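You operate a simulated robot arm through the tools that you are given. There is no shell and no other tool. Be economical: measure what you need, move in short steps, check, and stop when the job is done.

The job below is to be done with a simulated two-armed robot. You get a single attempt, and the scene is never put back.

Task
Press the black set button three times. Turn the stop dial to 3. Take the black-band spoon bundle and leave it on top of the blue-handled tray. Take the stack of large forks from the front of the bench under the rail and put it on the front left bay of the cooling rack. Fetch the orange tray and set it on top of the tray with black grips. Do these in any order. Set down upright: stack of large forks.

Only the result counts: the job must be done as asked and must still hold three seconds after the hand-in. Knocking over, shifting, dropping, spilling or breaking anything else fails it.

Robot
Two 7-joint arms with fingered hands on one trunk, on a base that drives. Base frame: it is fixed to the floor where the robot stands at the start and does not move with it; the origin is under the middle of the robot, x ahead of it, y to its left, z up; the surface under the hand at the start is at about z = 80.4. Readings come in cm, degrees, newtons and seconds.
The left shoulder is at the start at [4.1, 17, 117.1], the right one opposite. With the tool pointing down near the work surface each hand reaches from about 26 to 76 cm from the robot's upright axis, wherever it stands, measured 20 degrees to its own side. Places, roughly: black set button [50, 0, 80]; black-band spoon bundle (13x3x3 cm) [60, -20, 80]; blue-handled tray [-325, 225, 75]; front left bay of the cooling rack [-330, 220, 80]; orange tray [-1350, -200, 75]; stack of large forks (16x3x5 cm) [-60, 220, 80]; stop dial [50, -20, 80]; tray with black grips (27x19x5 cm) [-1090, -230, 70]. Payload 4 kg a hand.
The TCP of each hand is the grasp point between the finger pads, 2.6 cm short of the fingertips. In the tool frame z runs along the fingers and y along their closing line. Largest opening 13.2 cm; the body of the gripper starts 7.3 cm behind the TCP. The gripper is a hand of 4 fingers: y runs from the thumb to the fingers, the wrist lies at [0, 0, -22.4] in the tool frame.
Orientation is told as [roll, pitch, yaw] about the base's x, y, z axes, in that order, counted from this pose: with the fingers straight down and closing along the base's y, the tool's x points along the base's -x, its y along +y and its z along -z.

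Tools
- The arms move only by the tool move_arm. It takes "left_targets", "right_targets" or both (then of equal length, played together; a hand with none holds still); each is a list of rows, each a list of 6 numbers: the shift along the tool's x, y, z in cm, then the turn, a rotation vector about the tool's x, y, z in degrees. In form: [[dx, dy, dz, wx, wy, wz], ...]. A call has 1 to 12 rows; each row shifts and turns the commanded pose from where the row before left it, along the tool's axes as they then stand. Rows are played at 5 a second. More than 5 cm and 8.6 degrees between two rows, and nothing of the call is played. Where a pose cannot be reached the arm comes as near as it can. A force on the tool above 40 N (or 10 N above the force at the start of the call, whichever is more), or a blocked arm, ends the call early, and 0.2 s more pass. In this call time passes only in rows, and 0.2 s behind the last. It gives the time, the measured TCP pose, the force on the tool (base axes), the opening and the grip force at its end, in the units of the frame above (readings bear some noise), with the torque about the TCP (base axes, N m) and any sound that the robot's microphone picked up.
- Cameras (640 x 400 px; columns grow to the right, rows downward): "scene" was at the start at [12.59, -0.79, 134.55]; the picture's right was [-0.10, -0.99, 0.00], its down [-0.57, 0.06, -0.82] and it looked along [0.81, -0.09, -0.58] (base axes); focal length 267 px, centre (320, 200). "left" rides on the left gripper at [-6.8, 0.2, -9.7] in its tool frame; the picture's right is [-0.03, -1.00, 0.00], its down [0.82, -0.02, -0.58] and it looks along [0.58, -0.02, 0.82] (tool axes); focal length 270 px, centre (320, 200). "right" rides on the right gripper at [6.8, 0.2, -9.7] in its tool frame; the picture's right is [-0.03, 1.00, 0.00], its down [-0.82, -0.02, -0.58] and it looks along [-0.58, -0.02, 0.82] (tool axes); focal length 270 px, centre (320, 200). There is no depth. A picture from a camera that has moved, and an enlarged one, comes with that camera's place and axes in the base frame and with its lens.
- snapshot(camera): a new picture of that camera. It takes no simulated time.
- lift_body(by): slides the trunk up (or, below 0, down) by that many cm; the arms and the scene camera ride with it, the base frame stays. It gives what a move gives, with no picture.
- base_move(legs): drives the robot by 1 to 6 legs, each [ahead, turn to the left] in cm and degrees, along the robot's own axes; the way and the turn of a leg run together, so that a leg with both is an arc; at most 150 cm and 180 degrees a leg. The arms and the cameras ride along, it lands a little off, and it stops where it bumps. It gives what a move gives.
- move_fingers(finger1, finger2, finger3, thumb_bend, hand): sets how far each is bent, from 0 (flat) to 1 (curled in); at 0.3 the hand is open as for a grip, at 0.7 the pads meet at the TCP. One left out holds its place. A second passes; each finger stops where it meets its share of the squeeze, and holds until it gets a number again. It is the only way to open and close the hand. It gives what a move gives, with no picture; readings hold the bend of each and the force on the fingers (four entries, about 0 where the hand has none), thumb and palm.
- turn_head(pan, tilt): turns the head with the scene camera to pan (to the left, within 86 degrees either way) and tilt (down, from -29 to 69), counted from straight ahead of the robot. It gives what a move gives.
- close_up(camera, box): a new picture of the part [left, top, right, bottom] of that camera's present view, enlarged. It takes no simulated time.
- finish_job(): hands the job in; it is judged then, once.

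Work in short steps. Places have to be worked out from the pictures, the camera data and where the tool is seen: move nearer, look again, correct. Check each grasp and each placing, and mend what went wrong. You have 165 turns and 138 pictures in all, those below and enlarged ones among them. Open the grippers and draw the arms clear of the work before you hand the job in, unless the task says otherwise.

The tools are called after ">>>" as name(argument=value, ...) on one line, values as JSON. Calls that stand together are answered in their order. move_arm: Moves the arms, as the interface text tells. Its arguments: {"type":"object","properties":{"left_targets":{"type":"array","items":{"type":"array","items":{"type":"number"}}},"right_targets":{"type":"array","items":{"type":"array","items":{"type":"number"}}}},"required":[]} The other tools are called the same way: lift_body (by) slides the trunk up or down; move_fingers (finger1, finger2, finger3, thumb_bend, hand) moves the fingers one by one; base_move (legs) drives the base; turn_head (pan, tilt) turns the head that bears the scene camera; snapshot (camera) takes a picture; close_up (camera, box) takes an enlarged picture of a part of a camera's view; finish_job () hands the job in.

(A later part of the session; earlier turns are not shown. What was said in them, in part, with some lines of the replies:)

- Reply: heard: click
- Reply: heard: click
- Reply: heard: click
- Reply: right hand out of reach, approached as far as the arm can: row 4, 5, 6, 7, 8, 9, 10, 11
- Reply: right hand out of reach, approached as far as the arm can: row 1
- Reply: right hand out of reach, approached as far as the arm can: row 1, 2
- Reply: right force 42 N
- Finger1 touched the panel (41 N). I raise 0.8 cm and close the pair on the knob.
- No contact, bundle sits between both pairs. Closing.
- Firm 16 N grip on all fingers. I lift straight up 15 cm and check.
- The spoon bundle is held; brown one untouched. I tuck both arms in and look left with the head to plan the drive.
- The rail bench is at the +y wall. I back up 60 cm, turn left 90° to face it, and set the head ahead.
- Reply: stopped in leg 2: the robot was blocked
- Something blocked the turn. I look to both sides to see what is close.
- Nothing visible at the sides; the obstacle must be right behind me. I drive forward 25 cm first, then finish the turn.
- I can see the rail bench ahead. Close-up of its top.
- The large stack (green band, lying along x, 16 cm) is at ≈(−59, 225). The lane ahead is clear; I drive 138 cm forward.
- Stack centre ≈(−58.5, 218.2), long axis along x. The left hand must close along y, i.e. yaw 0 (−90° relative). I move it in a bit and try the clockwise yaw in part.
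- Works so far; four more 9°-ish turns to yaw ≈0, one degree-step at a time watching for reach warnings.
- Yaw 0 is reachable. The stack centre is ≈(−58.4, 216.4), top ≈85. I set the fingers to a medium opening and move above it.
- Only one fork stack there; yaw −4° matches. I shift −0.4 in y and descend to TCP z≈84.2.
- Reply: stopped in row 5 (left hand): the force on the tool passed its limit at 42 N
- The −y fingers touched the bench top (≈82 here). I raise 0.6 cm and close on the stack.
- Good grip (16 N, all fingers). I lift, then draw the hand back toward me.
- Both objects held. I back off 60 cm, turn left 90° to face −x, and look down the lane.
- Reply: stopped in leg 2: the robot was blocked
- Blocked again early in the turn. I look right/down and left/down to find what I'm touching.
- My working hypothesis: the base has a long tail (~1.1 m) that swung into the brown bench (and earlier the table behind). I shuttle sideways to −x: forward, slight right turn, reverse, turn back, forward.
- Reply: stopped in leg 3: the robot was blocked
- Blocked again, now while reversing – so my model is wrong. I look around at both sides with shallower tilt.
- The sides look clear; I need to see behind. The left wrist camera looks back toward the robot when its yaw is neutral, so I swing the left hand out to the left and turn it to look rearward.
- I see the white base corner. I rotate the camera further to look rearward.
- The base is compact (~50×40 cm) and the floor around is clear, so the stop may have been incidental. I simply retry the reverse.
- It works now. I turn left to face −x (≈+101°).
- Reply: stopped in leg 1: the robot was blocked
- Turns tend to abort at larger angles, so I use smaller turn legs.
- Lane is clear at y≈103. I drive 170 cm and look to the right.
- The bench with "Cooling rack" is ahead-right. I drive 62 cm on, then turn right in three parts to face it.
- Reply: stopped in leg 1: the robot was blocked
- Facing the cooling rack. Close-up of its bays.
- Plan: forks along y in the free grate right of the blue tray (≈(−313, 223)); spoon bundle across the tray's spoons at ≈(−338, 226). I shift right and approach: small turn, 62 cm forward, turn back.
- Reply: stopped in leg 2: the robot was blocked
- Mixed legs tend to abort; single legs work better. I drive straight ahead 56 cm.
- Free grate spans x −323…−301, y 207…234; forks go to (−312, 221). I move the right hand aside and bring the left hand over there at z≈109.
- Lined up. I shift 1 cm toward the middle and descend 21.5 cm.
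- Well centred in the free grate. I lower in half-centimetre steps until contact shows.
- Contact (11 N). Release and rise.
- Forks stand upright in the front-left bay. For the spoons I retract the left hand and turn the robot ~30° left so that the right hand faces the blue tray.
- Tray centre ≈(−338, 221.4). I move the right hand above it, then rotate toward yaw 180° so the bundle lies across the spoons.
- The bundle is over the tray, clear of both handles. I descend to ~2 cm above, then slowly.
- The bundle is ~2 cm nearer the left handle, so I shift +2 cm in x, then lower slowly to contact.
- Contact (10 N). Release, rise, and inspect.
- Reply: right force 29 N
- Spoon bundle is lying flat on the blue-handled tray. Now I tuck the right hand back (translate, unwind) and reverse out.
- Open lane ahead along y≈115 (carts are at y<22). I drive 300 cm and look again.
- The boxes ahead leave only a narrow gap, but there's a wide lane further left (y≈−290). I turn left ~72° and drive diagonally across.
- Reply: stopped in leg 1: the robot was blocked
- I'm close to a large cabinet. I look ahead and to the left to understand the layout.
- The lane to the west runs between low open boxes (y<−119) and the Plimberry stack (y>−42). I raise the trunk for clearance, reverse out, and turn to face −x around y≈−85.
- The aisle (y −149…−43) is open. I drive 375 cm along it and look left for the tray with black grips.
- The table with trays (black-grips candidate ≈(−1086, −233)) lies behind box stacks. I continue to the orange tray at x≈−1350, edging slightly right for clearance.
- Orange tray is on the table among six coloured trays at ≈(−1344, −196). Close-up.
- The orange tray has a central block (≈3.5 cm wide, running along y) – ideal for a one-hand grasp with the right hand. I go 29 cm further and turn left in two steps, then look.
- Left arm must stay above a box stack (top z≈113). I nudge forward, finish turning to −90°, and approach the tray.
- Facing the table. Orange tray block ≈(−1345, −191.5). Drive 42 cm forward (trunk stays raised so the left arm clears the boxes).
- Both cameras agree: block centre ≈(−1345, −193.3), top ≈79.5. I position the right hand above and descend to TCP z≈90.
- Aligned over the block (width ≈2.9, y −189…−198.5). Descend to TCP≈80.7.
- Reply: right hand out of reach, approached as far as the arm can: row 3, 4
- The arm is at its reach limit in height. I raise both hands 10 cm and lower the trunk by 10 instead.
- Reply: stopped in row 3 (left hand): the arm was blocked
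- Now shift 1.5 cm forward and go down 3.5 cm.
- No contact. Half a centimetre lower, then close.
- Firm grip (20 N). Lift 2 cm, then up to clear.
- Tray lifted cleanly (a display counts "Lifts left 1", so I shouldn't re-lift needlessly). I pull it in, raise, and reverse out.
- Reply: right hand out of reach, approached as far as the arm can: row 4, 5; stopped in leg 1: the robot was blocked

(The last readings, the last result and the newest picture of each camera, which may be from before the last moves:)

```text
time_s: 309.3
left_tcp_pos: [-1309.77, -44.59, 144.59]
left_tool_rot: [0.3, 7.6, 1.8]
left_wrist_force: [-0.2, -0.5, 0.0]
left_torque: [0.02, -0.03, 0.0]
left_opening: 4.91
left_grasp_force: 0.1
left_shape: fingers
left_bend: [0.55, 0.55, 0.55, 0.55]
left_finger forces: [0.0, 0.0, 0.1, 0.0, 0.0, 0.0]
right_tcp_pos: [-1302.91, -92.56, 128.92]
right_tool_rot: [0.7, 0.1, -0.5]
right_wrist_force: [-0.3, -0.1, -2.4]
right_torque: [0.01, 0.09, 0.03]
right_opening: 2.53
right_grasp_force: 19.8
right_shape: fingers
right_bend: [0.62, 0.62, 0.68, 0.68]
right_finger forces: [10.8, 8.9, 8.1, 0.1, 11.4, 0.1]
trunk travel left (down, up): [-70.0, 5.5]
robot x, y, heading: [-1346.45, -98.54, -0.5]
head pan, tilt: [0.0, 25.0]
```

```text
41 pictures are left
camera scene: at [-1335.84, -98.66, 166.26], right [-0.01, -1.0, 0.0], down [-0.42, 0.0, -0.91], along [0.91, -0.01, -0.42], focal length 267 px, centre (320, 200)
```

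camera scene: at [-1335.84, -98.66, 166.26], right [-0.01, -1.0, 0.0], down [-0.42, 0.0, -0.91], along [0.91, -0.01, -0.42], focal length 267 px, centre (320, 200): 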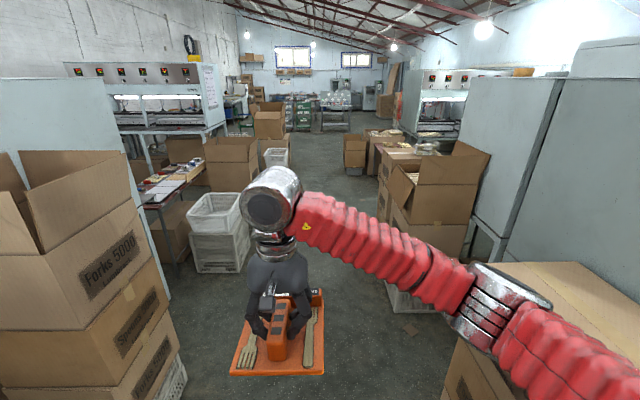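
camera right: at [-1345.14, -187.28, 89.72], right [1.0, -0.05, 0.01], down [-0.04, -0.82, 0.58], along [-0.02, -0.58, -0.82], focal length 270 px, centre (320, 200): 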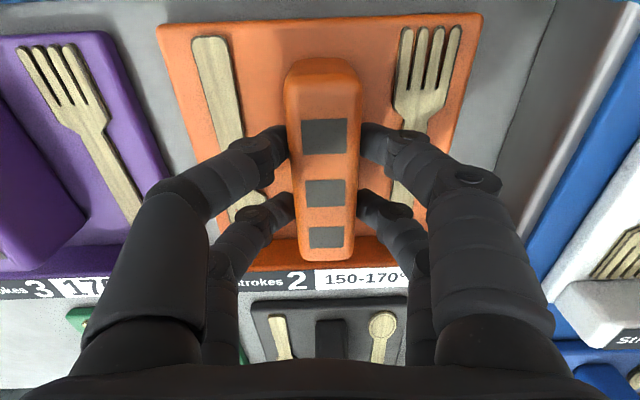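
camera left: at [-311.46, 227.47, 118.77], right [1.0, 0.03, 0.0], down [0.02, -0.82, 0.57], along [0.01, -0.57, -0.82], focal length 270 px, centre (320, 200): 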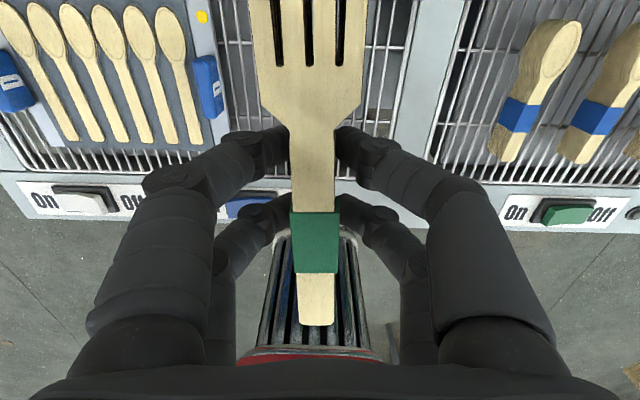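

Facing +x with the tray secure. I drive 275 cm back along the aisle, edging slightly left.

>>> base_move(legs=[[70, 6], [70, -6], [137, 0]])

>>> turn_head(pan=-70, tilt=35)

>>> snapshot(camera="scene")

```text
time_s: 315.5
left_tcp_pos: [-1200.02, -35.04, 145.41]
left_tool_rot: [-0.2, 5.0, 5.0]
left_wrist_force: [-1.3, -0.1, 0.2]
left_torque: [-0.03, -0.09, 0.01]
left_opening: 4.94
left_grasp_force: 0.0
left_shape: fingers
left_bend: [0.55, 0.55, 0.55, 0.55]
left_finger forces: [0.0, 0.1, 0.0, 0.0, 0.0, 0.1]
right_tcp_pos: [-1190.61, -82.17, 129.85]
right_tool_rot: [0.5, -1.4, 3.0]
right_wrist_force: [-1.0, 0.1, -3.3]
right_torque: [-0.03, 0.05, -0.01]
right_opening: 2.55
right_grasp_force: 20.3
right_shape: fingers
right_bend: [0.62, 0.62, 0.68, 0.68]
right_finger forces: [10.5, 9.5, 7.8, 0.0, 12.0, 0.1]
trunk travel left (down, up): [-70.0, 5.5]
robot x, y, heading: [-1230.39, -90.82, 1.7]
head pan, tilt: [0.0, 25.0]
stopped in leg 2: the robot was blocked; the commanded pose is now the measured one
```

```text
time_s: 316.9
left_tcp_pos: [-1197.82, -34.91, 144.88]
left_tool_rot: [-0.1, 6.1, 5.0]
left_wrist_force: [0.3, -0.1, 1.1]
left_torque: [0.0, 0.05, -0.04]
left_opening: 4.91
left_grasp_force: 0.1
left_shape: fingers
left_bend: [0.55, 0.55, 0.55, 0.55]
left_finger forces: [0.0, 0.0, 0.1, 0.1, 0.0, 0.0]
right_tcp_pos: [-1188.47, -82.26, 129.16]
right_tool_rot: [0.5, -0.3, 3.1]
right_wrist_force: [1.2, 0.1, -2.8]
right_torque: [-0.01, 0.1, 0.0]
right_opening: 2.53
right_grasp_force: 19.8
right_shape: fingers
right_bend: [0.62, 0.62, 0.68, 0.68]
right_finger forces: [10.6, 9.3, 7.9, 0.0, 12.0, 0.1]
trunk travel left (down, up): [-70.0, 5.5]
robot x, y, heading: [-1230.01, -90.68, 1.6]
head pan, tilt: [-70.0, 35.0]
```

```text
40 pictures are left
camera scene: at [-1225.28, -98.72, 164.68], right [-0.93, -0.37, 0.0], down [-0.22, 0.53, -0.82], along [0.3, -0.76, -0.57], focal length 267 px, centre (320, 200)
```

scene: 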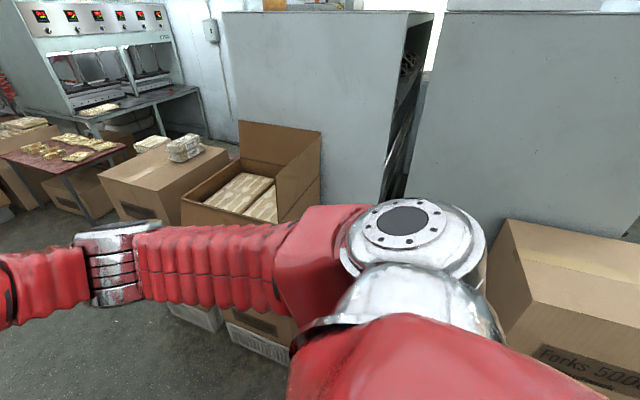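

Stopped again; I check the left side before moving.

>>> turn_head(pan=75, tilt=35)

>>> snapshot(camera="scene")

```text
time_s: 319.2
left_tcp_pos: [-1198.1, -35.0, 144.95]
left_tool_rot: [-0.1, 5.9, 5.0]
left_wrist_force: [0.5, -0.2, -0.7]
left_torque: [-0.04, 0.02, -0.02]
left_opening: 4.91
left_grasp_force: 0.1
left_shape: fingers
left_bend: [0.55, 0.55, 0.55, 0.55]
left_finger forces: [0.0, 0.0, 0.0, 0.1, 0.0, 0.0]
right_tcp_pos: [-1188.88, -82.33, 129.33]
right_tool_rot: [0.5, -0.7, 3.1]
right_wrist_force: [0.4, 0.2, -3.0]
right_torque: [-0.02, 0.05, 0.01]
right_opening: 2.53
right_grasp_force: 20.0
right_shape: fingers
right_bend: [0.62, 0.62, 0.68, 0.68]
right_finger forces: [10.4, 9.5, 7.8, 0.0, 12.0, 0.1]
trunk travel left (down, up): [-70.0, 5.5]
robot x, y, heading: [-1230.18, -90.94, 1.6]
head pan, tilt: [75.0, 35.0]
```

```text
39 pictures are left
camera scene: at [-1226.98, -82.0, 164.69], right [0.97, -0.23, 0.0], down [-0.13, -0.56, -0.82], along [0.19, 0.8, -0.57], focal length 267 px, centre (320, 200)
```

scene: 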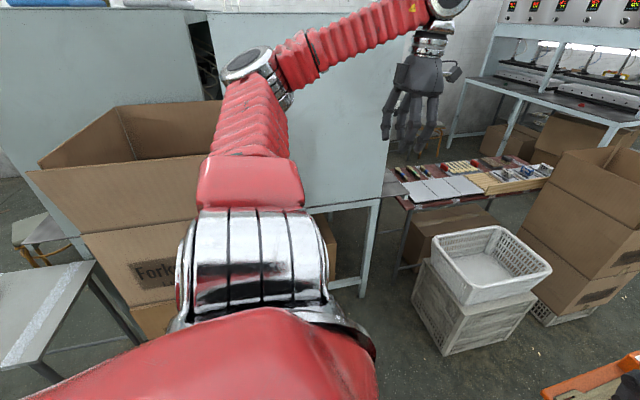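

Nothing is touching; seems another spurious stop. I continue straight in two legs.

>>> base_move(legs=[[80, 0], [80, 0]])

>>> turn_head(pan=-70, tilt=38)

>>> snapshot(camera="scene")

```text
time_s: 327.4
left_tcp_pos: [-1038.38, -33.22, 144.81]
left_tool_rot: [-0.2, 4.6, 3.1]
left_wrist_force: [-0.3, -0.7, 0.6]
left_torque: [0.04, 0.03, -0.03]
left_opening: 4.92
left_grasp_force: 0.0
left_shape: fingers
left_bend: [0.55, 0.55, 0.55, 0.55]
left_finger forces: [0.0, 0.1, 0.0, 0.0, 0.0, 0.0]
right_tcp_pos: [-1030.94, -80.41, 129.14]
right_tool_rot: [0.8, -0.4, 2.3]
right_wrist_force: [0.6, 0.2, -3.3]
right_torque: [-0.01, 0.06, 0.01]
right_opening: 2.55
right_grasp_force: 20.2
right_shape: fingers
right_bend: [0.62, 0.62, 0.68, 0.68]
right_finger forces: [10.6, 9.3, 7.9, 0.1, 11.9, 0.0]
trunk travel left (down, up): [-70.0, 5.5]
robot x, y, heading: [-1072.83, -87.82, -0.3]
head pan, tilt: [75.0, 35.0]
```

```text
time_s: 329.7
left_tcp_pos: [-1038.35, -33.27, 144.78]
left_tool_rot: [-0.2, 4.6, 3.1]
left_wrist_force: [-0.4, -0.9, -0.2]
left_torque: [0.03, 0.02, 0.01]
left_opening: 4.91
left_grasp_force: 0.0
left_shape: fingers
left_bend: [0.55, 0.55, 0.55, 0.55]
left_finger forces: [0.1, 0.0, 0.1, 0.0, 0.1, 0.0]
right_tcp_pos: [-1030.86, -80.38, 129.2]
right_tool_rot: [0.8, -0.4, 2.2]
right_wrist_force: [-0.1, -0.1, -2.3]
right_torque: [-0.03, 0.05, 0.01]
right_opening: 2.55
right_grasp_force: 19.4
right_shape: fingers
right_bend: [0.62, 0.62, 0.68, 0.68]
right_finger forces: [10.5, 9.3, 7.8, 0.0, 11.9, 0.1]
trunk travel left (down, up): [-70.0, 5.5]
robot x, y, heading: [-1072.89, -87.5, -0.3]
head pan, tilt: [-70.0, 38.0]
```

```text
38 pictures are left
camera scene: at [-1068.83, -95.52, 164.24], right [-0.94, -0.34, 0.0], down [-0.21, 0.58, -0.79], along [0.27, -0.74, -0.62], focal length 267 px, centre (320, 200)
```

scene: 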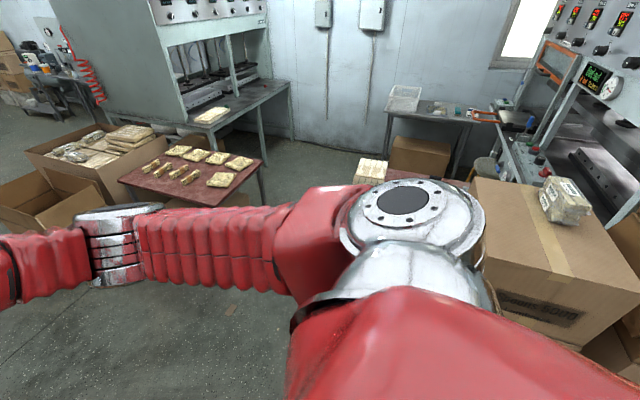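

The destination table is to the right behind the box stack. I move 6 cm on and turn right in three steps to face −y.

>>> base_move(legs=[[8, 0]])

>>> base_move(legs=[[0, -30]])

>>> base_move(legs=[[0, -30]])

>>> base_move(legs=[[0, -30]])

>>> turn_head(pan=0, tilt=40)

>>> snapshot(camera="scene")

```text
time_s: 330.7
left_tcp_pos: [-1030.19, -33.26, 144.74]
left_tool_rot: [-0.3, 4.8, 2.9]
left_wrist_force: [1.2, 0.2, -0.7]
left_torque: [-0.01, 0.0, 0.0]
left_opening: 4.91
left_grasp_force: 0.1
left_shape: fingers
left_bend: [0.55, 0.55, 0.55, 0.55]
left_finger forces: [0.0, 0.0, 0.1, 0.0, 0.0, 0.0]
right_tcp_pos: [-1022.49, -80.43, 129.2]
right_tool_rot: [0.8, -0.1, 2.2]
right_wrist_force: [1.2, -0.7, -2.9]
right_torque: [0.02, 0.07, 0.02]
right_opening: 2.51
right_grasp_force: 19.9
right_shape: fingers
right_bend: [0.62, 0.62, 0.68, 0.68]
right_finger forces: [10.6, 9.3, 7.9, 0.0, 11.9, 0.2]
trunk travel left (down, up): [-70.0, 5.5]
robot x, y, heading: [-1064.69, -87.25, 0.0]
head pan, tilt: [-70.0, 38.0]
```

```text
time_s: 332.8
left_tcp_pos: [-1007.96, -57.78, 144.94]
left_tool_rot: [-0.2, 4.7, -27.0]
left_wrist_force: [-0.4, -0.2, -0.3]
left_torque: [-0.02, 0.0, 0.02]
left_opening: 4.9
left_grasp_force: 0.0
left_shape: fingers
left_bend: [0.55, 0.55, 0.55, 0.55]
left_finger forces: [0.0, 0.0, 0.1, 0.0, 0.0, 0.0]
right_tcp_pos: [-1025.12, -102.36, 129.33]
right_tool_rot: [0.8, -0.3, -27.6]
right_wrist_force: [0.5, -0.6, -2.9]
right_torque: [0.05, 0.07, 0.01]
right_opening: 2.55
right_grasp_force: 20.1
right_shape: fingers
right_bend: [0.62, 0.62, 0.68, 0.68]
right_finger forces: [10.7, 9.3, 7.8, 0.0, 11.9, 0.1]
trunk travel left (down, up): [-70.0, 5.5]
robot x, y, heading: [-1063.83, -85.22, -30.3]
head pan, tilt: [-70.0, 38.0]
```

```text
time_s: 334.8
left_tcp_pos: [-1001.63, -89.96, 144.96]
left_tool_rot: [-0.1, 4.7, -57.5]
left_wrist_force: [-0.3, 0.4, 0.4]
left_torque: [-0.02, -0.03, 0.02]
left_opening: 4.89
left_grasp_force: 0.1
left_shape: fingers
left_bend: [0.55, 0.55, 0.55, 0.55]
left_finger forces: [0.0, 0.0, 0.1, 0.0, 0.0, 0.0]
right_tcp_pos: [-1038.96, -119.87, 129.39]
right_tool_rot: [0.9, -0.3, -58.1]
right_wrist_force: [0.1, -0.7, -2.5]
right_torque: [0.08, 0.03, 0.02]
right_opening: 2.54
right_grasp_force: 20.1
right_shape: fingers
right_bend: [0.62, 0.62, 0.68, 0.68]
right_finger forces: [10.4, 9.7, 7.5, 0.0, 12.5, 0.0]
trunk travel left (down, up): [-70.0, 5.5]
robot x, y, heading: [-1061.27, -84.03, -60.5]
head pan, tilt: [-70.0, 38.0]
```

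```text
time_s: 336.9
left_tcp_pos: [-1012.56, -119.16, 144.98]
left_tool_rot: [-0.2, 4.7, -87.6]
left_wrist_force: [0.3, 0.4, -0.6]
left_torque: [0.0, -0.02, 0.04]
left_opening: 4.9
left_grasp_force: 0.0
left_shape: fingers
left_bend: [0.55, 0.55, 0.55, 0.55]
left_finger forces: [0.0, 0.0, 0.0, 0.1, 0.0, 0.1]
right_tcp_pos: [-1059.83, -126.17, 129.46]
right_tool_rot: [0.8, -0.3, -88.3]
right_wrist_force: [0.3, -0.6, -3.0]
right_torque: [0.06, 0.04, 0.0]
right_opening: 2.52
right_grasp_force: 19.6
right_shape: fingers
right_bend: [0.63, 0.62, 0.68, 0.68]
right_finger forces: [10.3, 9.6, 7.5, 0.0, 12.1, 0.1]
trunk travel left (down, up): [-70.0, 5.5]
robot x, y, heading: [-1058.6, -84.0, -90.3]
head pan, tilt: [-70.0, 38.0]
```

```text
time_s: 338.3
left_tcp_pos: [-1012.54, -119.18, 144.93]
left_tool_rot: [-0.2, 4.7, -87.6]
left_wrist_force: [0.0, 0.2, 0.6]
left_torque: [0.02, 0.03, 0.01]
left_opening: 4.89
left_grasp_force: 0.0
left_shape: fingers
left_bend: [0.55, 0.55, 0.55, 0.55]
left_finger forces: [0.0, 0.0, 0.0, 0.0, 0.0, 0.0]
right_tcp_pos: [-1059.77, -126.08, 129.42]
right_tool_rot: [0.8, -0.4, -88.3]
right_wrist_force: [-0.8, 0.1, -3.3]
right_torque: [0.04, 0.03, -0.03]
right_opening: 2.54
right_grasp_force: 20.0
right_shape: fingers
right_bend: [0.63, 0.62, 0.68, 0.68]
right_finger forces: [10.1, 9.8, 7.6, 0.0, 12.1, 0.0]
trunk travel left (down, up): [-70.0, 5.5]
robot x, y, heading: [-1058.03, -84.1, -90.5]
head pan, tilt: [0.0, 40.0]
```

```text
37 pictures are left
camera scene: at [-1058.46, -93.67, 163.93], right [-1.0, 0.01, 0.0], down [0.01, 0.64, -0.77], along [-0.01, -0.77, -0.64], focal length 267 px, centre (320, 200)
```

scene: 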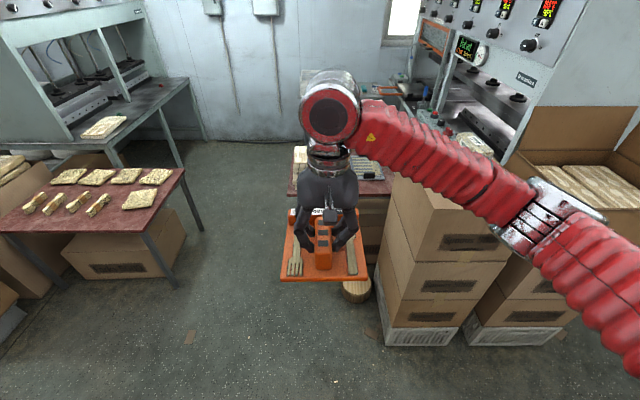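

My own arm hides the destination; I shift the right hand to the left and take a close-up.

>>> move_arm(right_targets=[[0, 4.5, 0, 0, 0, 0], [0, 4.5, 0, 0, 0, 0], [0, 4.5, 0, 0, 0, 0], [0, 4.5, 0, 0, 0, 0]])

>>> close_up(camera="scene", box=[250, 110, 490, 270])

```text
time_s: 339.3
left_tcp_pos: [-1012.43, -119.12, 144.91]
left_tool_rot: [-0.2, 4.7, -87.6]
left_wrist_force: [-0.1, -0.2, -0.2]
left_torque: [-0.01, 0.04, 0.01]
left_opening: 4.9
left_grasp_force: 0.1
left_shape: fingers
left_bend: [0.55, 0.55, 0.55, 0.55]
left_finger forces: [0.0, 0.0, 0.0, 0.1, 0.0, 0.0]
right_tcp_pos: [-1041.7, -125.55, 129.43]
right_tool_rot: [0.7, -0.3, -88.4]
right_wrist_force: [-0.3, -0.1, -4.0]
right_torque: [0.07, 0.04, -0.03]
right_opening: 2.55
right_grasp_force: 19.8
right_shape: fingers
right_bend: [0.63, 0.62, 0.68, 0.68]
right_finger forces: [10.1, 9.5, 7.5, 0.0, 12.0, 0.1]
trunk travel left (down, up): [-70.0, 5.5]
robot x, y, heading: [-1058.36, -84.08, -90.6]
head pan, tilt: [0.0, 40.0]
```

```text
2.50 times, centred on (370, 190) of scene
camera zoom: at [-1058.31, -93.66, 163.93], right [-1.0, 0.01, 0.0], down [0.0, 0.64, -0.77], along [-0.01, -0.77, -0.64], focal length 668 px, centre (195, 225)
```

zoom: 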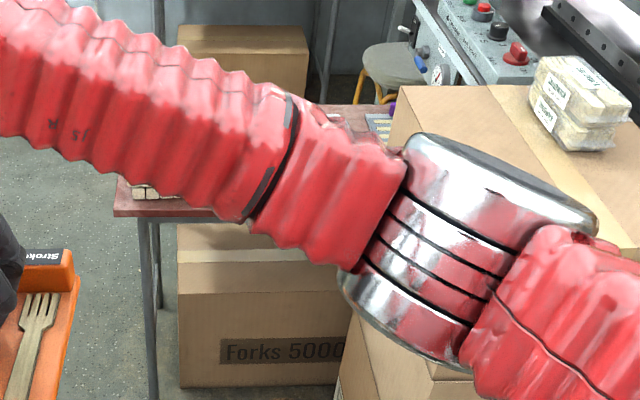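

That's worse. I drive up to the table (50 cm) and look down from there instead.

>>> base_move(legs=[[52, 0]])

>>> turn_head(pan=-15, tilt=55)

>>> snapshot(camera="scene")

```text
time_s: 342.4
left_tcp_pos: [-1012.68, -171.49, 145.0]
left_tool_rot: [-0.2, 4.7, -87.3]
left_wrist_force: [-0.4, 0.6, 0.0]
left_torque: [0.0, 0.02, 0.0]
left_opening: 4.89
left_grasp_force: 0.1
left_shape: fingers
left_bend: [0.55, 0.55, 0.55, 0.55]
left_finger forces: [0.0, 0.1, 0.0, 0.1, 0.1, 0.1]
right_tcp_pos: [-1042.03, -178.18, 129.57]
right_tool_rot: [0.8, -0.4, -88.0]
right_wrist_force: [-0.1, -0.3, -2.0]
right_torque: [0.05, 0.0, 0.02]
right_opening: 2.55
right_grasp_force: 19.8
right_shape: fingers
right_bend: [0.63, 0.62, 0.68, 0.68]
right_finger forces: [10.1, 9.6, 7.6, 0.0, 11.9, 0.0]
trunk travel left (down, up): [-70.0, 5.5]
robot x, y, heading: [-1058.92, -136.87, -90.2]
head pan, tilt: [0.0, 40.0]
```

```text
time_s: 343.1
left_tcp_pos: [-1012.77, -171.48, 145.11]
left_tool_rot: [-0.2, 4.7, -87.3]
left_wrist_force: [-0.8, 0.0, -0.6]
left_torque: [0.02, 0.0, -0.02]
left_opening: 4.91
left_grasp_force: 0.1
left_shape: fingers
left_bend: [0.55, 0.55, 0.55, 0.55]
left_finger forces: [0.0, 0.1, 0.1, 0.0, 0.0, 0.0]
right_tcp_pos: [-1042.0, -178.01, 129.67]
right_tool_rot: [0.9, -0.3, -88.1]
right_wrist_force: [0.5, 0.3, -3.5]
right_torque: [0.1, 0.0, 0.01]
right_opening: 2.51
right_grasp_force: 20.2
right_shape: fingers
right_bend: [0.63, 0.62, 0.68, 0.68]
right_finger forces: [10.1, 9.6, 7.6, 0.1, 12.0, 0.1]
trunk travel left (down, up): [-70.0, 5.5]
robot x, y, heading: [-1058.75, -136.71, -90.2]
head pan, tilt: [-15.0, 55.0]
```

```text
35 pictures are left
camera scene: at [-1060.67, -144.7, 161.87], right [-0.97, 0.26, 0.0], down [0.21, 0.79, -0.57], along [-0.15, -0.55, -0.82], focal length 267 px, centre (320, 200)
```

scene: 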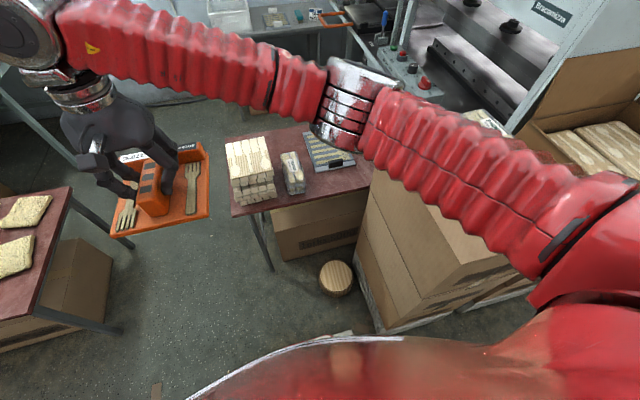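

I now see the target: tray with black grips spanning about x −1078…−1097, y −220…−247 (centre ≈(−1087.5, −233.5)). A round basket on the floor at (−1084, −193) must be avoided, so I shift +x by ~13 cm: turn 20° left, drive 38, turn back.

>>> base_move(legs=[[0, 20]])

>>> base_move(legs=[[38, 0]])

>>> base_move(legs=[[0, -20]])

>>> turn_head(pan=-30, tilt=58)

>>> snapshot(camera="scene")

```text
time_s: 344.7
left_tcp_pos: [-1003.64, -153.22, 145.1]
left_tool_rot: [-0.2, 4.7, -67.2]
left_wrist_force: [-0.2, 0.0, 0.4]
left_torque: [-0.03, 0.03, 0.02]
left_opening: 4.89
left_grasp_force: 0.1
left_shape: fingers
left_bend: [0.55, 0.55, 0.55, 0.55]
left_finger forces: [0.0, 0.1, 0.1, 0.0, 0.1, 0.0]
right_tcp_pos: [-1029.09, -169.52, 129.68]
right_tool_rot: [0.7, -0.3, -68.0]
right_wrist_force: [-0.1, -0.2, -2.9]
right_torque: [0.07, 0.06, -0.02]
right_opening: 2.54
right_grasp_force: 19.5
right_shape: fingers
right_bend: [0.63, 0.62, 0.68, 0.68]
right_finger forces: [10.1, 9.4, 7.6, 0.1, 11.9, 0.1]
trunk travel left (down, up): [-70.0, 5.5]
robot x, y, heading: [-1060.66, -136.63, -70.3]
head pan, tilt: [-15.0, 55.0]
```

```text
time_s: 347.2
left_tcp_pos: [-990.78, -189.59, 145.18]
left_tool_rot: [-0.1, 4.7, -67.3]
left_wrist_force: [0.0, -0.4, -0.9]
left_torque: [0.0, 0.01, -0.03]
left_opening: 4.91
left_grasp_force: 0.1
left_shape: fingers
left_bend: [0.55, 0.55, 0.55, 0.55]
left_finger forces: [0.0, 0.1, 0.1, 0.0, 0.0, 0.0]
right_tcp_pos: [-1016.0, -205.73, 129.75]
right_tool_rot: [0.8, -0.2, -68.0]
right_wrist_force: [0.7, -0.3, -3.5]
right_torque: [0.06, 0.03, -0.01]
right_opening: 2.51
right_grasp_force: 19.5
right_shape: fingers
right_bend: [0.63, 0.62, 0.68, 0.68]
right_finger forces: [10.6, 9.2, 8.1, 0.0, 11.7, 0.0]
trunk travel left (down, up): [-70.0, 5.5]
robot x, y, heading: [-1047.49, -173.08, -70.2]
head pan, tilt: [-15.0, 55.0]
```

```text
time_s: 348.8
left_tcp_pos: [-999.59, -207.93, 145.21]
left_tool_rot: [-0.2, 4.7, -87.1]
left_wrist_force: [-0.4, 0.1, -0.2]
left_torque: [0.01, 0.01, 0.01]
left_opening: 4.91
left_grasp_force: 0.1
left_shape: fingers
left_bend: [0.55, 0.55, 0.55, 0.55]
left_finger forces: [0.0, 0.0, 0.1, 0.0, 0.0, 0.0]
right_tcp_pos: [-1028.98, -214.6, 129.81]
right_tool_rot: [0.9, -0.3, -87.9]
right_wrist_force: [-0.1, 0.2, -3.2]
right_torque: [0.07, 0.04, 0.02]
right_opening: 2.53
right_grasp_force: 19.1
right_shape: fingers
right_bend: [0.63, 0.62, 0.68, 0.68]
right_finger forces: [10.7, 9.1, 8.1, 0.0, 11.6, 0.0]
trunk travel left (down, up): [-70.0, 5.5]
robot x, y, heading: [-1046.03, -173.3, -90.0]
head pan, tilt: [-15.0, 55.0]
```

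```text
time_s: 349.6
left_tcp_pos: [-999.88, -208.08, 145.23]
left_tool_rot: [-0.2, 4.7, -87.2]
left_wrist_force: [-0.4, -0.3, -0.2]
left_torque: [0.03, -0.02, -0.03]
left_opening: 4.92
left_grasp_force: 0.0
left_shape: fingers
left_bend: [0.55, 0.55, 0.55, 0.55]
left_finger forces: [0.1, 0.0, 0.0, 0.0, 0.0, 0.0]
right_tcp_pos: [-1029.05, -214.69, 129.73]
right_tool_rot: [0.9, -0.3, -88.0]
right_wrist_force: [-0.8, -0.4, -3.3]
right_torque: [0.07, 0.01, 0.01]
right_opening: 2.54
right_grasp_force: 20.1
right_shape: fingers
right_bend: [0.62, 0.62, 0.68, 0.68]
right_finger forces: [10.3, 9.5, 7.8, 0.0, 12.1, 0.2]
trunk travel left (down, up): [-70.0, 5.5]
robot x, y, heading: [-1045.71, -173.35, -90.0]
head pan, tilt: [-30.0, 58.0]
```

```text
34 pictures are left
camera scene: at [-1049.45, -180.39, 161.49], right [-0.87, 0.5, 0.0], down [0.43, 0.73, -0.53], along [-0.27, -0.46, -0.85], focal length 267 px, centre (320, 200)
```

scene: 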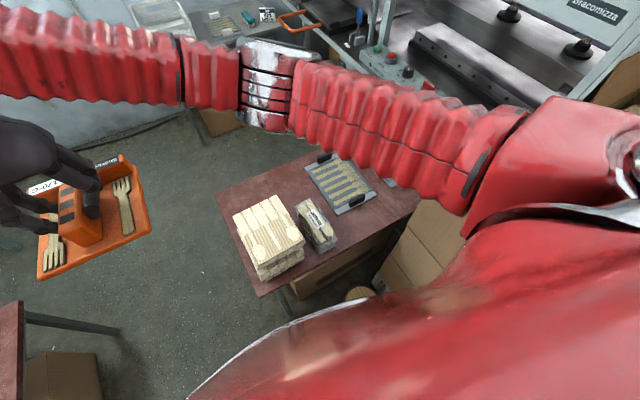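

The black-grip tray is fully visible now. Close-up for precise location.

>>> close_up(camera="scene", box=[210, 120, 430, 300])

```text
2.22 times, centred on (320, 210) of scene
camera zoom: at [-1049.45, -180.39, 161.49], right [-0.87, 0.5, 0.0], down [0.43, 0.73, -0.53], along [-0.27, -0.46, -0.85], focal length 594 px, centre (320, 178)
```

zoom: 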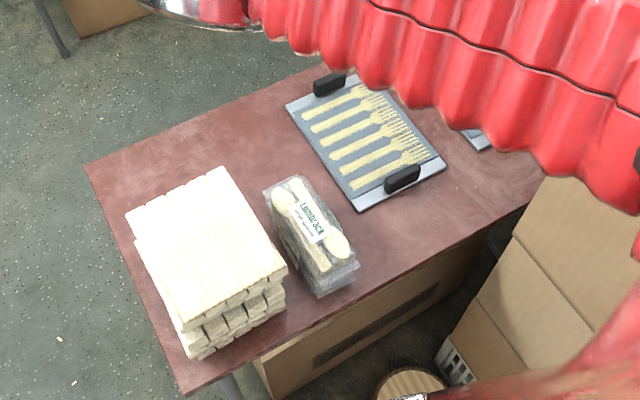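

Tray with black grips: centre ≈(−1090.3, −233.7), grips at y −220.7 and −245.3; the orange tray (17×15) fits between with TCP at (−1090.3, −230.6). I move the hand over there at the current height.

>>> move_arm(right_targets=[[-1.1, -4.7, 0, 0, 0, 0], [-1.1, -4.7, 0, 0, 0, 0], [-1.1, -4.7, 0, 0, 0, 0], [-1.1, -4.7, 0, 0, 0, 0], [-1.1, -4.7, 0, 0, 0, 0], [-1.1, -4.7, 0, 0, 0, 0], [-1.1, -4.7, 0, 0, 0, 0], [-1.1, -4.7, 0, 0, 0, 0], [-1.1, -4.7, 0, 0, 0, 0], [-1.1, -4.7, 0, 0, 0, 0], [-1.1, -4.7, 0, 0, 0, 0]])

>>> snapshot(camera="scene")

```text
time_s: 352.0
left_tcp_pos: [-999.87, -207.94, 145.31]
left_tool_rot: [-0.3, 4.7, -87.1]
left_wrist_force: [-0.1, 0.8, -0.4]
left_torque: [0.0, -0.04, 0.01]
left_opening: 4.9
left_grasp_force: 0.0
left_shape: fingers
left_bend: [0.55, 0.55, 0.55, 0.55]
left_finger forces: [0.0, 0.0, 0.0, 0.1, 0.1, 0.0]
right_tcp_pos: [-1080.3, -228.63, 129.02]
right_tool_rot: [0.9, -0.3, -87.8]
right_wrist_force: [0.0, -0.3, -3.8]
right_torque: [0.09, 0.0, -0.01]
right_opening: 2.54
right_grasp_force: 19.0
right_shape: fingers
right_bend: [0.62, 0.62, 0.68, 0.68]
right_finger forces: [10.2, 9.2, 7.5, 0.1, 11.9, 0.1]
trunk travel left (down, up): [-70.0, 5.5]
robot x, y, heading: [-1045.95, -173.15, -90.4]
head pan, tilt: [-30.0, 58.0]
```

```text
32 pictures are left
camera scene: at [-1049.54, -180.3, 161.49], right [-0.87, 0.5, 0.0], down [0.43, 0.73, -0.53], along [-0.26, -0.46, -0.85], focal length 267 px, centre (320, 200)
```

scene: 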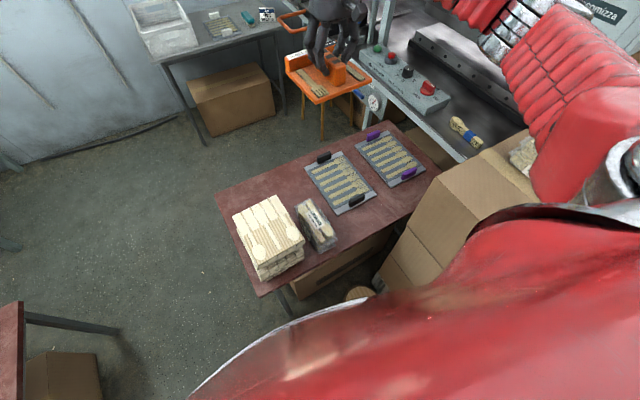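

Good view; a purple-grip tray lies right beside it. I finish the xy move and lower the trunk 20 cm.

>>> move_arm(right_targets=[[-0.7, -4.9, 0, 0, 0, 0], [-0.7, -4.9, 0, 0, 0, 0]])

>>> lift_body(by=-18)

>>> snapshot(camera="scene")

```text
time_s: 352.6
left_tcp_pos: [-999.84, -208.02, 145.29]
left_tool_rot: [-0.1, 4.7, -87.2]
left_wrist_force: [-0.2, 0.3, 0.1]
left_torque: [-0.01, -0.02, -0.01]
left_opening: 4.93
left_grasp_force: 0.1
left_shape: fingers
left_bend: [0.55, 0.55, 0.55, 0.55]
left_finger forces: [0.0, 0.0, 0.0, 0.0, 0.0, 0.0]
right_tcp_pos: [-1089.78, -230.51, 128.76]
right_tool_rot: [0.9, -0.1, -87.8]
right_wrist_force: [-0.6, 0.0, -2.4]
right_torque: [0.06, -0.02, 0.01]
right_opening: 2.53
right_grasp_force: 19.5
right_shape: fingers
right_bend: [0.62, 0.62, 0.68, 0.68]
right_finger forces: [10.2, 9.0, 7.6, 0.0, 11.7, 0.0]
trunk travel left (down, up): [-70.0, 5.5]
robot x, y, heading: [-1045.93, -173.25, -90.3]
head pan, tilt: [-30.0, 58.0]
```

```text
time_s: 354.6
left_tcp_pos: [-999.68, -207.98, 127.39]
left_tool_rot: [-0.2, 4.7, -87.2]
left_wrist_force: [-0.7, -0.1, 0.3]
left_torque: [0.02, 0.05, -0.01]
left_opening: 4.92
left_grasp_force: 0.1
left_shape: fingers
left_bend: [0.55, 0.55, 0.55, 0.55]
left_finger forces: [0.0, 0.0, 0.0, 0.0, 0.0, 0.0]
right_tcp_pos: [-1089.91, -230.45, 111.01]
right_tool_rot: [0.8, -0.2, -87.9]
right_wrist_force: [0.1, -0.3, -3.6]
right_torque: [0.05, 0.03, -0.03]
right_opening: 2.53
right_grasp_force: 18.9
right_shape: fingers
right_bend: [0.62, 0.62, 0.68, 0.68]
right_finger forces: [10.3, 9.1, 7.6, 0.1, 11.7, 0.0]
trunk travel left (down, up): [-52.0, 23.5]
robot x, y, heading: [-1046.16, -173.29, -90.1]
head pan, tilt: [-30.0, 58.0]
```

```text
31 pictures are left
camera scene: at [-1049.36, -181.05, 143.48], right [-0.87, 0.5, 0.0], down [0.43, 0.73, -0.53], along [-0.27, -0.46, -0.85], focal length 267 px, centre (320, 200)
```

scene: 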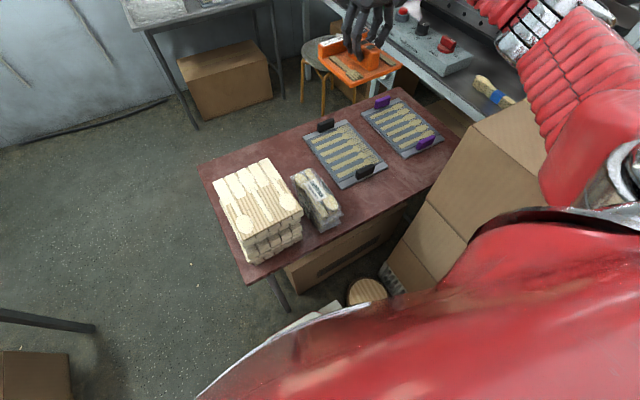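

Position confirmed. I lower the arm 20 cm, watching for reach limits.

>>> move_arm(right_targets=[[0.1, -0.4, 4.5, 0, 0, 0], [0, 0, 4.5, 0, 0, 0], [0, 0, 4.5, 0, 0, 0], [0, 0, 4.5, 0, 0, 0]])

>>> snapshot(camera="scene")

```text
time_s: 355.6
left_tcp_pos: [-999.64, -207.98, 127.19]
left_tool_rot: [-0.2, 4.8, -87.2]
left_wrist_force: [-0.3, -0.6, 0.3]
left_torque: [0.02, -0.04, 0.03]
left_opening: 4.89
left_grasp_force: 0.1
left_shape: fingers
left_bend: [0.55, 0.55, 0.55, 0.55]
left_finger forces: [0.0, 0.1, 0.1, 0.0, 0.0, 0.0]
right_tcp_pos: [-1089.99, -230.24, 92.75]
right_tool_rot: [0.9, -0.3, -87.8]
right_wrist_force: [-0.3, 1.0, -3.1]
right_torque: [0.11, 0.07, -0.07]
right_opening: 2.55
right_grasp_force: 18.8
right_shape: fingers
right_bend: [0.62, 0.62, 0.68, 0.68]
right_finger forces: [10.3, 9.1, 7.6, 0.0, 11.7, 0.1]
trunk travel left (down, up): [-52.0, 23.5]
robot x, y, heading: [-1045.61, -173.12, -90.2]
head pan, tilt: [-30.0, 58.0]
```

```text
30 pictures are left
camera scene: at [-1049.37, -181.12, 143.46], right [-0.87, 0.5, 0.0], down [0.43, 0.73, -0.53], along [-0.27, -0.46, -0.85], focal length 267 px, centre (320, 200)
```

scene: 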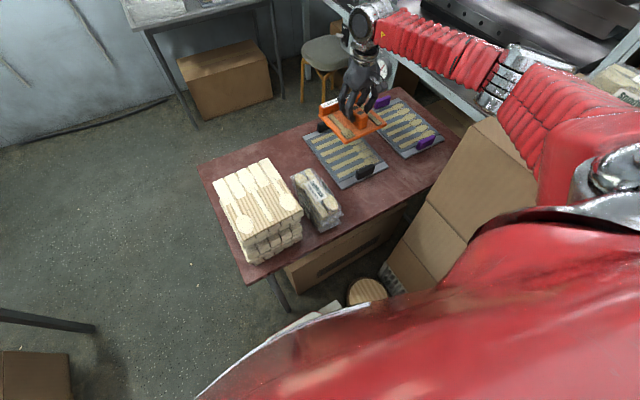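

Fine so far. Next 8 cm, then inspect the alignment close up.

>>> move_arm(right_targets=[[0.3, -0.2, 4, 0, 0, 0], [0, 0, 4, 0, 0, 0]])

>>> close_up(camera="scene", box=[270, 60, 460, 220])

>>> snapshot(camera="right")

```text
time_s: 356.2
left_tcp_pos: [-999.68, -207.9, 127.16]
left_tool_rot: [-0.2, 4.8, -87.2]
left_wrist_force: [-0.3, -0.4, 0.4]
left_torque: [-0.01, -0.01, 0.0]
left_opening: 4.88
left_grasp_force: 0.2
left_shape: fingers
left_bend: [0.55, 0.55, 0.55, 0.55]
left_finger forces: [0.0, 0.0, 0.1, 0.0, 0.0, 0.0]
right_tcp_pos: [-1090.18, -230.13, 84.93]
right_tool_rot: [0.9, -0.3, -87.8]
right_wrist_force: [-0.4, -0.4, -2.6]
right_torque: [0.03, 0.01, 0.0]
right_opening: 2.5
right_grasp_force: 19.0
right_shape: fingers
right_bend: [0.62, 0.62, 0.68, 0.68]
right_finger forces: [10.4, 9.1, 7.6, 0.0, 11.7, 0.2]
trunk travel left (down, up): [-52.0, 23.5]
robot x, y, heading: [-1046.06, -173.11, -90.0]
head pan, tilt: [-30.0, 58.0]
```

```text
2.50 times, centred on (365, 140) of scene
camera zoom: at [-1049.36, -181.09, 143.46], right [-0.87, 0.5, 0.0], down [0.43, 0.73, -0.53], along [-0.27, -0.46, -0.85], focal length 668 px, centre (208, 350)
```

zoom: 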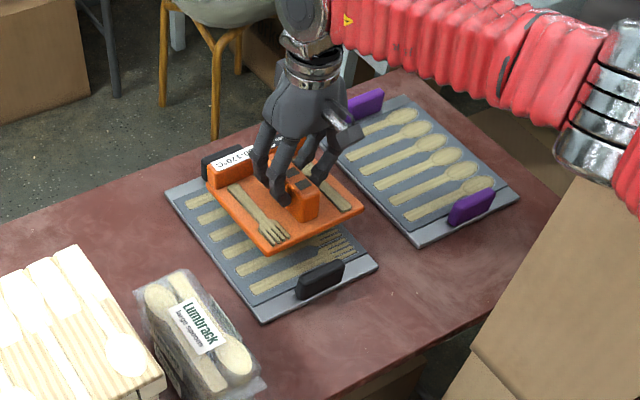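

```text
28 pictures are left
camera right: at [-1090.43, -223.36, 94.68], right [1.0, 0.01, 0.02], down [0.0, -0.81, 0.58], along [0.02, -0.58, -0.81], focal length 270 px, centre (320, 200)
```

right: 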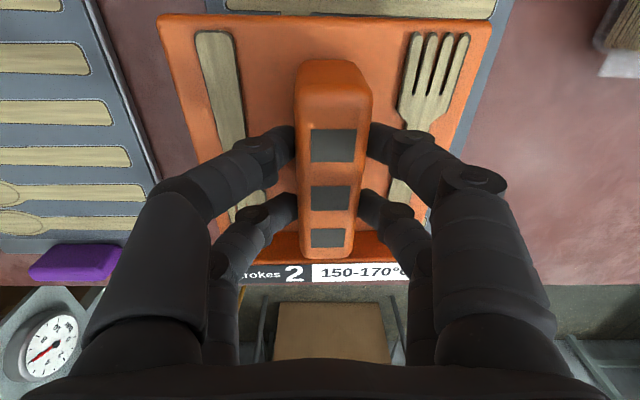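

Landing footprint: x −1082.5…−1097.5, y −223.6…−240.5, between the grips. I shift 0.8 cm further back and lower in steps to contact.

>>> move_arm(right_targets=[[-0.9, 0, 0, 0, 0, 0], [0, 0, 3, 0, 0, 0], [0, 0, 1.5, 0, 0, 0], [0, 0, 0.7, 0, 0, 0]])

>>> close_up(camera="scene", box=[270, 60, 460, 220])

```text
time_s: 357.4
left_tcp_pos: [-999.62, -207.76, 127.29]
left_tool_rot: [-0.3, 4.6, -87.1]
left_wrist_force: [-0.1, -0.2, -0.2]
left_torque: [0.01, 0.0, 0.01]
left_opening: 4.94
left_grasp_force: 0.1
left_shape: fingers
left_bend: [0.55, 0.55, 0.55, 0.55]
left_finger forces: [0.1, 0.0, 0.0, 0.0, 0.0, 0.0]
right_tcp_pos: [-1090.07, -231.16, 80.46]
right_tool_rot: [0.9, -0.8, -88.0]
right_wrist_force: [1.1, 7.1, 17.6]
right_torque: [0.18, -0.12, 0.08]
right_opening: 2.53
right_grasp_force: 22.3
right_shape: fingers
right_bend: [0.64, 0.64, 0.7, 0.69]
right_finger forces: [12.1, 11.0, 9.1, 0.0, 13.1, 0.0]
trunk travel left (down, up): [-52.0, 23.5]
robot x, y, heading: [-1045.87, -173.21, -90.1]
head pan, tilt: [-30.0, 58.0]
stopped in row 4 (right hand): the force on the tool passed its limit at 41 N (the readings are from after the stop); the commanded pose is now the measured one
```

```text
2.50 times, centred on (365, 140) of scene
camera zoom: at [-1049.25, -180.82, 143.47], right [-0.87, 0.5, 0.0], down [0.42, 0.73, -0.53], along [-0.27, -0.46, -0.85], focal length 668 px, centre (208, 350)
```

zoom: 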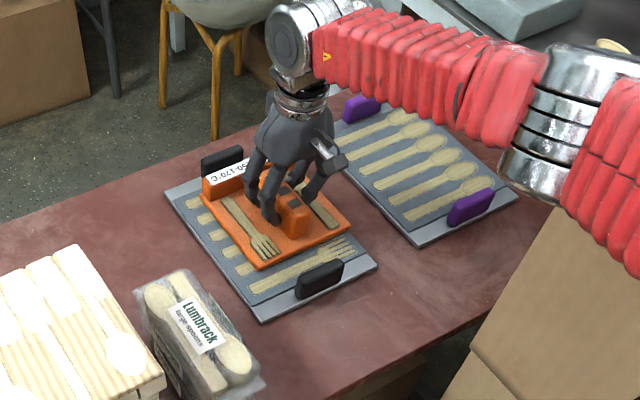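

Contact with the tray reached (stopped at 41 N, now 18 N). I relieve the pressure slightly and look from the wrist camera before releasing.

>>> move_arm(right_targets=[[0, 0, -0.2, 0, 0, 0]])

>>> snapshot(camera="right")

```text
time_s: 357.8
left_tcp_pos: [-999.56, -207.84, 127.24]
left_tool_rot: [-0.3, 4.6, -87.2]
left_wrist_force: [-0.5, -0.8, 1.1]
left_torque: [-0.01, 0.02, -0.02]
left_opening: 4.91
left_grasp_force: 0.0
left_shape: fingers
left_bend: [0.55, 0.55, 0.55, 0.55]
left_finger forces: [0.1, 0.2, 0.0, 0.0, 0.1, 0.0]
right_tcp_pos: [-1089.97, -231.2, 80.43]
right_tool_rot: [0.9, -0.8, -88.0]
right_wrist_force: [-0.6, 1.1, 13.8]
right_torque: [0.06, -0.12, 0.04]
right_opening: 2.5
right_grasp_force: 22.6
right_shape: fingers
right_bend: [0.64, 0.64, 0.7, 0.69]
right_finger forces: [11.4, 10.4, 9.5, 0.0, 13.2, 0.1]
trunk travel left (down, up): [-52.0, 23.5]
robot x, y, heading: [-1046.13, -173.56, -90.2]
head pan, tilt: [-30.0, 58.0]
```

```text
26 pictures are left
camera right: at [-1090.23, -224.28, 90.13], right [1.0, 0.01, 0.01], down [0.0, -0.81, 0.59], along [0.02, -0.59, -0.81], focal length 270 px, centre (320, 200)
```

right: 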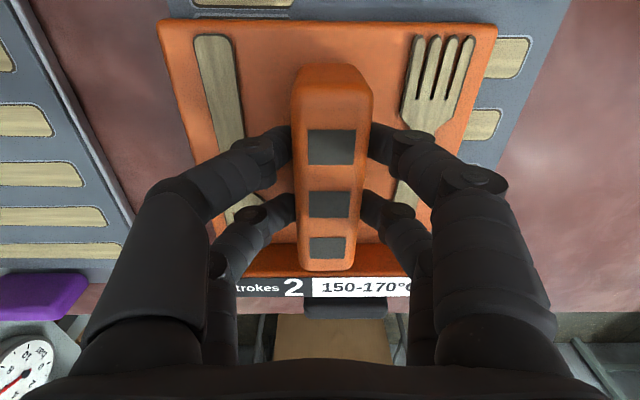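

The board sits just in front of the back grip and the tray looks level. Release.

>>> move_fingers(hand="right", finger1=0.54, finger2=0.54, finger3=0.54, thumb_bend=0.54)

>>> close_up(camera="scene", box=[270, 60, 460, 220])

```text
time_s: 358.8
left_tcp_pos: [-999.68, -207.75, 127.26]
left_tool_rot: [-0.2, 4.7, -87.2]
left_wrist_force: [-0.1, -0.1, -0.4]
left_torque: [-0.03, -0.01, 0.01]
left_opening: 4.92
left_grasp_force: 0.1
left_shape: fingers
left_bend: [0.55, 0.55, 0.55, 0.55]
left_finger forces: [0.1, 0.0, 0.0, 0.0, 0.0, 0.0]
right_tcp_pos: [-1090.06, -231.07, 80.17]
right_tool_rot: [0.9, -0.7, -87.9]
right_wrist_force: [-0.1, -0.3, -0.2]
right_torque: [-0.02, 0.02, -0.03]
right_opening: 5.21
right_grasp_force: 0.0
right_shape: fingers
right_bend: [0.54, 0.54, 0.54, 0.54]
right_finger forces: [0.0, 0.1, 0.1, 0.1, 0.0, 0.0]
trunk travel left (down, up): [-52.0, 23.5]
robot x, y, heading: [-1045.63, -173.31, -90.0]
head pan, tilt: [-30.0, 58.0]
```

```text
2.50 times, centred on (365, 140) of scene
camera zoom: at [-1049.35, -181.01, 143.47], right [-0.87, 0.5, 0.0], down [0.43, 0.73, -0.53], along [-0.27, -0.46, -0.85], focal length 668 px, centre (208, 350)
```

zoom: 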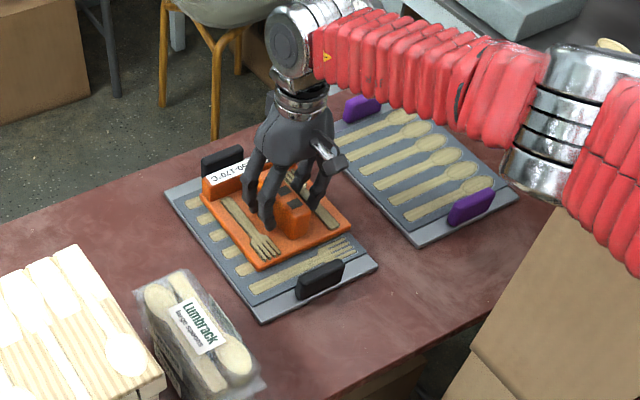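

Released with no shift. I rise straight up and check the result.

>>> move_arm(right_targets=[[0, 0, -1.5, 0, 0, 0], [0, 0, -3.5, 0, 0, 0], [0, 0, -4.5, 0, 0, 0], [0, 0, -4.5, 0, 0, 0], [0, 0, -4.5, 0, 0, 0], [0, 0, -4.5, 0, 0, 0], [0, 0, -4.5, 0, 0, 0]])

>>> close_up(camera="scene", box=[270, 60, 460, 220])

```text
time_s: 360.4
left_tcp_pos: [-999.7, -207.87, 127.23]
left_tool_rot: [-0.2, 4.8, -87.2]
left_wrist_force: [-0.4, -0.9, 0.4]
left_torque: [-0.02, 0.06, 0.02]
left_opening: 4.92
left_grasp_force: 0.0
left_shape: fingers
left_bend: [0.55, 0.55, 0.55, 0.55]
left_finger forces: [0.0, 0.0, 0.0, 0.0, 0.1, 0.0]
right_tcp_pos: [-1090.63, -230.94, 107.92]
right_tool_rot: [0.8, -0.6, -88.0]
right_wrist_force: [-0.2, -0.2, 0.0]
right_torque: [-0.01, 0.02, -0.01]
right_opening: 5.17
right_grasp_force: 0.1
right_shape: fingers
right_bend: [0.54, 0.54, 0.54, 0.54]
right_finger forces: [0.0, 0.0, 0.0, 0.1, 0.0, 0.0]
trunk travel left (down, up): [-52.0, 23.5]
robot x, y, heading: [-1045.76, -173.24, -90.3]
head pan, tilt: [-30.0, 58.0]
```

```text
2.50 times, centred on (365, 140) of scene
camera zoom: at [-1049.31, -181.0, 143.47], right [-0.87, 0.5, 0.0], down [0.43, 0.73, -0.53], along [-0.27, -0.46, -0.85], focal length 668 px, centre (208, 350)
```

zoom: 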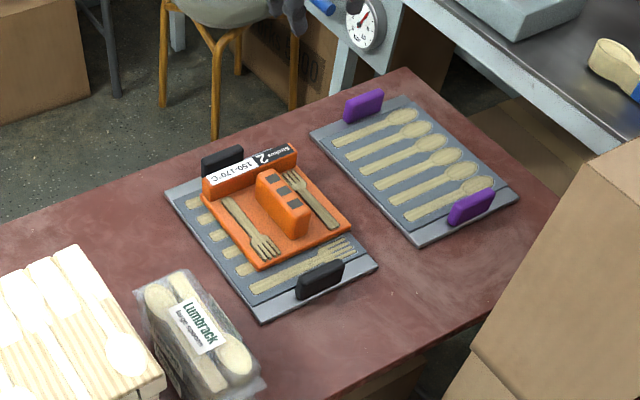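

The orange tray sits flat between the black grips. I draw the arm clear and open both hands.

>>> move_arm(right_targets=[[0, 3, -3, 0, 0, 0], [2, 4, 0, 0, 0, 0], [2, 4, 0, 0, 0, 0], [3, 3, 0, 0, 0, 0], [3, 3, 0, 0, 0, 0]])

>>> move_fingers(hand="right", finger1=0.3, finger2=0.3, finger3=0.3, thumb_bend=0.3)

>>> move_fingers(hand="left", finger1=0.3, finger2=0.3, finger3=0.3, thumb_bend=0.3)

>>> snapshot(camera="scene")

```text
time_s: 361.6
left_tcp_pos: [-999.66, -207.98, 127.27]
left_tool_rot: [-0.3, 4.7, -87.3]
left_wrist_force: [-0.1, 0.7, 0.0]
left_torque: [0.03, 0.03, -0.01]
left_opening: 4.91
left_grasp_force: 0.1
left_shape: fingers
left_bend: [0.55, 0.55, 0.55, 0.55]
left_finger forces: [0.0, 0.0, 0.0, 0.0, 0.0, 0.1]
right_tcp_pos: [-1073.86, -220.03, 110.94]
right_tool_rot: [0.8, -0.7, -87.9]
right_wrist_force: [-0.3, 0.6, 0.2]
right_torque: [0.0, 0.02, 0.02]
right_opening: 5.16
right_grasp_force: 0.0
right_shape: fingers
right_bend: [0.54, 0.54, 0.54, 0.54]
right_finger forces: [0.1, 0.0, 0.1, 0.0, 0.1, 0.0]
trunk travel left (down, up): [-52.0, 23.5]
robot x, y, heading: [-1045.94, -173.1, -90.0]
head pan, tilt: [-30.0, 58.0]
```

```text
time_s: 362.6
left_tcp_pos: [-999.64, -207.87, 127.32]
left_tool_rot: [-0.2, 4.7, -87.2]
left_wrist_force: [0.7, -0.9, -0.4]
left_torque: [-0.02, -0.02, -0.02]
left_opening: 4.91
left_grasp_force: 0.0
left_shape: fingers
left_bend: [0.55, 0.55, 0.55, 0.55]
left_finger forces: [0.1, 0.0, 0.0, 0.0, 0.0, 0.1]
right_tcp_pos: [-1074.0, -220.14, 110.93]
right_tool_rot: [1.0, -0.6, -87.8]
right_wrist_force: [-0.1, -1.3, 0.7]
right_torque: [-0.04, -0.03, 0.0]
right_opening: 13.24
right_grasp_force: 0.1
right_shape: fingers
right_bend: [0.3, 0.3, 0.3, 0.3]
right_finger forces: [0.1, 0.1, 0.0, 0.0, 0.1, 0.0]
trunk travel left (down, up): [-52.0, 23.5]
robot x, y, heading: [-1045.73, -173.26, -90.2]
head pan, tilt: [-30.0, 58.0]
```

```text
time_s: 363.6
left_tcp_pos: [-999.66, -207.84, 127.38]
left_tool_rot: [-0.2, 4.8, -87.1]
left_wrist_force: [0.5, -0.4, 0.4]
left_torque: [-0.01, 0.01, 0.02]
left_opening: 13.24
left_grasp_force: 0.1
left_shape: fingers
left_bend: [0.3, 0.3, 0.3, 0.3]
left_finger forces: [0.0, 0.0, 0.0, 0.1, 0.0, 0.0]
right_tcp_pos: [-1073.94, -220.05, 110.89]
right_tool_rot: [0.7, -0.6, -87.9]
right_wrist_force: [-1.1, 0.4, -0.8]
right_torque: [0.01, 0.0, -0.02]
right_opening: 13.23
right_grasp_force: 0.1
right_shape: fingers
right_bend: [0.3, 0.3, 0.3, 0.3]
right_finger forces: [0.0, 0.1, 0.1, 0.0, 0.1, 0.1]
trunk travel left (down, up): [-52.0, 23.5]
robot x, y, heading: [-1045.73, -173.24, -90.1]
head pan, tilt: [-30.0, 58.0]
```

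```text
23 pictures are left
camera scene: at [-1049.35, -181.03, 143.47], right [-0.87, 0.5, 0.0], down [0.43, 0.73, -0.53], along [-0.27, -0.46, -0.85], focal length 267 px, centre (320, 200)
```

scene: 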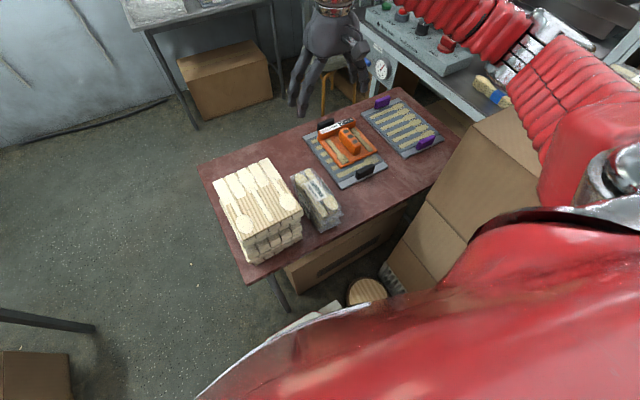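

All five parts are done, the hands are open and clear of the work; handing in.

>>> finish_job()

```text
The job is handed in.
```

I finished all five parts and handed the job in; the judge's result has not come back to me.

- **Set button:** pressed three times, with a click heard each time.
- **Stop dial:** turned to 3; the pointer lined up with the label to within a couple of degrees.
- **Black-band spoon bundle:** lying flat across the spoons on the blue-handled tray.
- **Large forks:** standing upright in the front left bay of the cooling rack, to the right of that tray.
- **Orange tray:** resting level on the tray with black grips, between its two handles.

The base reported being blocked several times while driving. I saw nothing touched or moved, but I could not see directly behind the robot at those moments. Lifting the orange tray also dropped a nearby display from "Lifts left 2" to "Lifts left 1".
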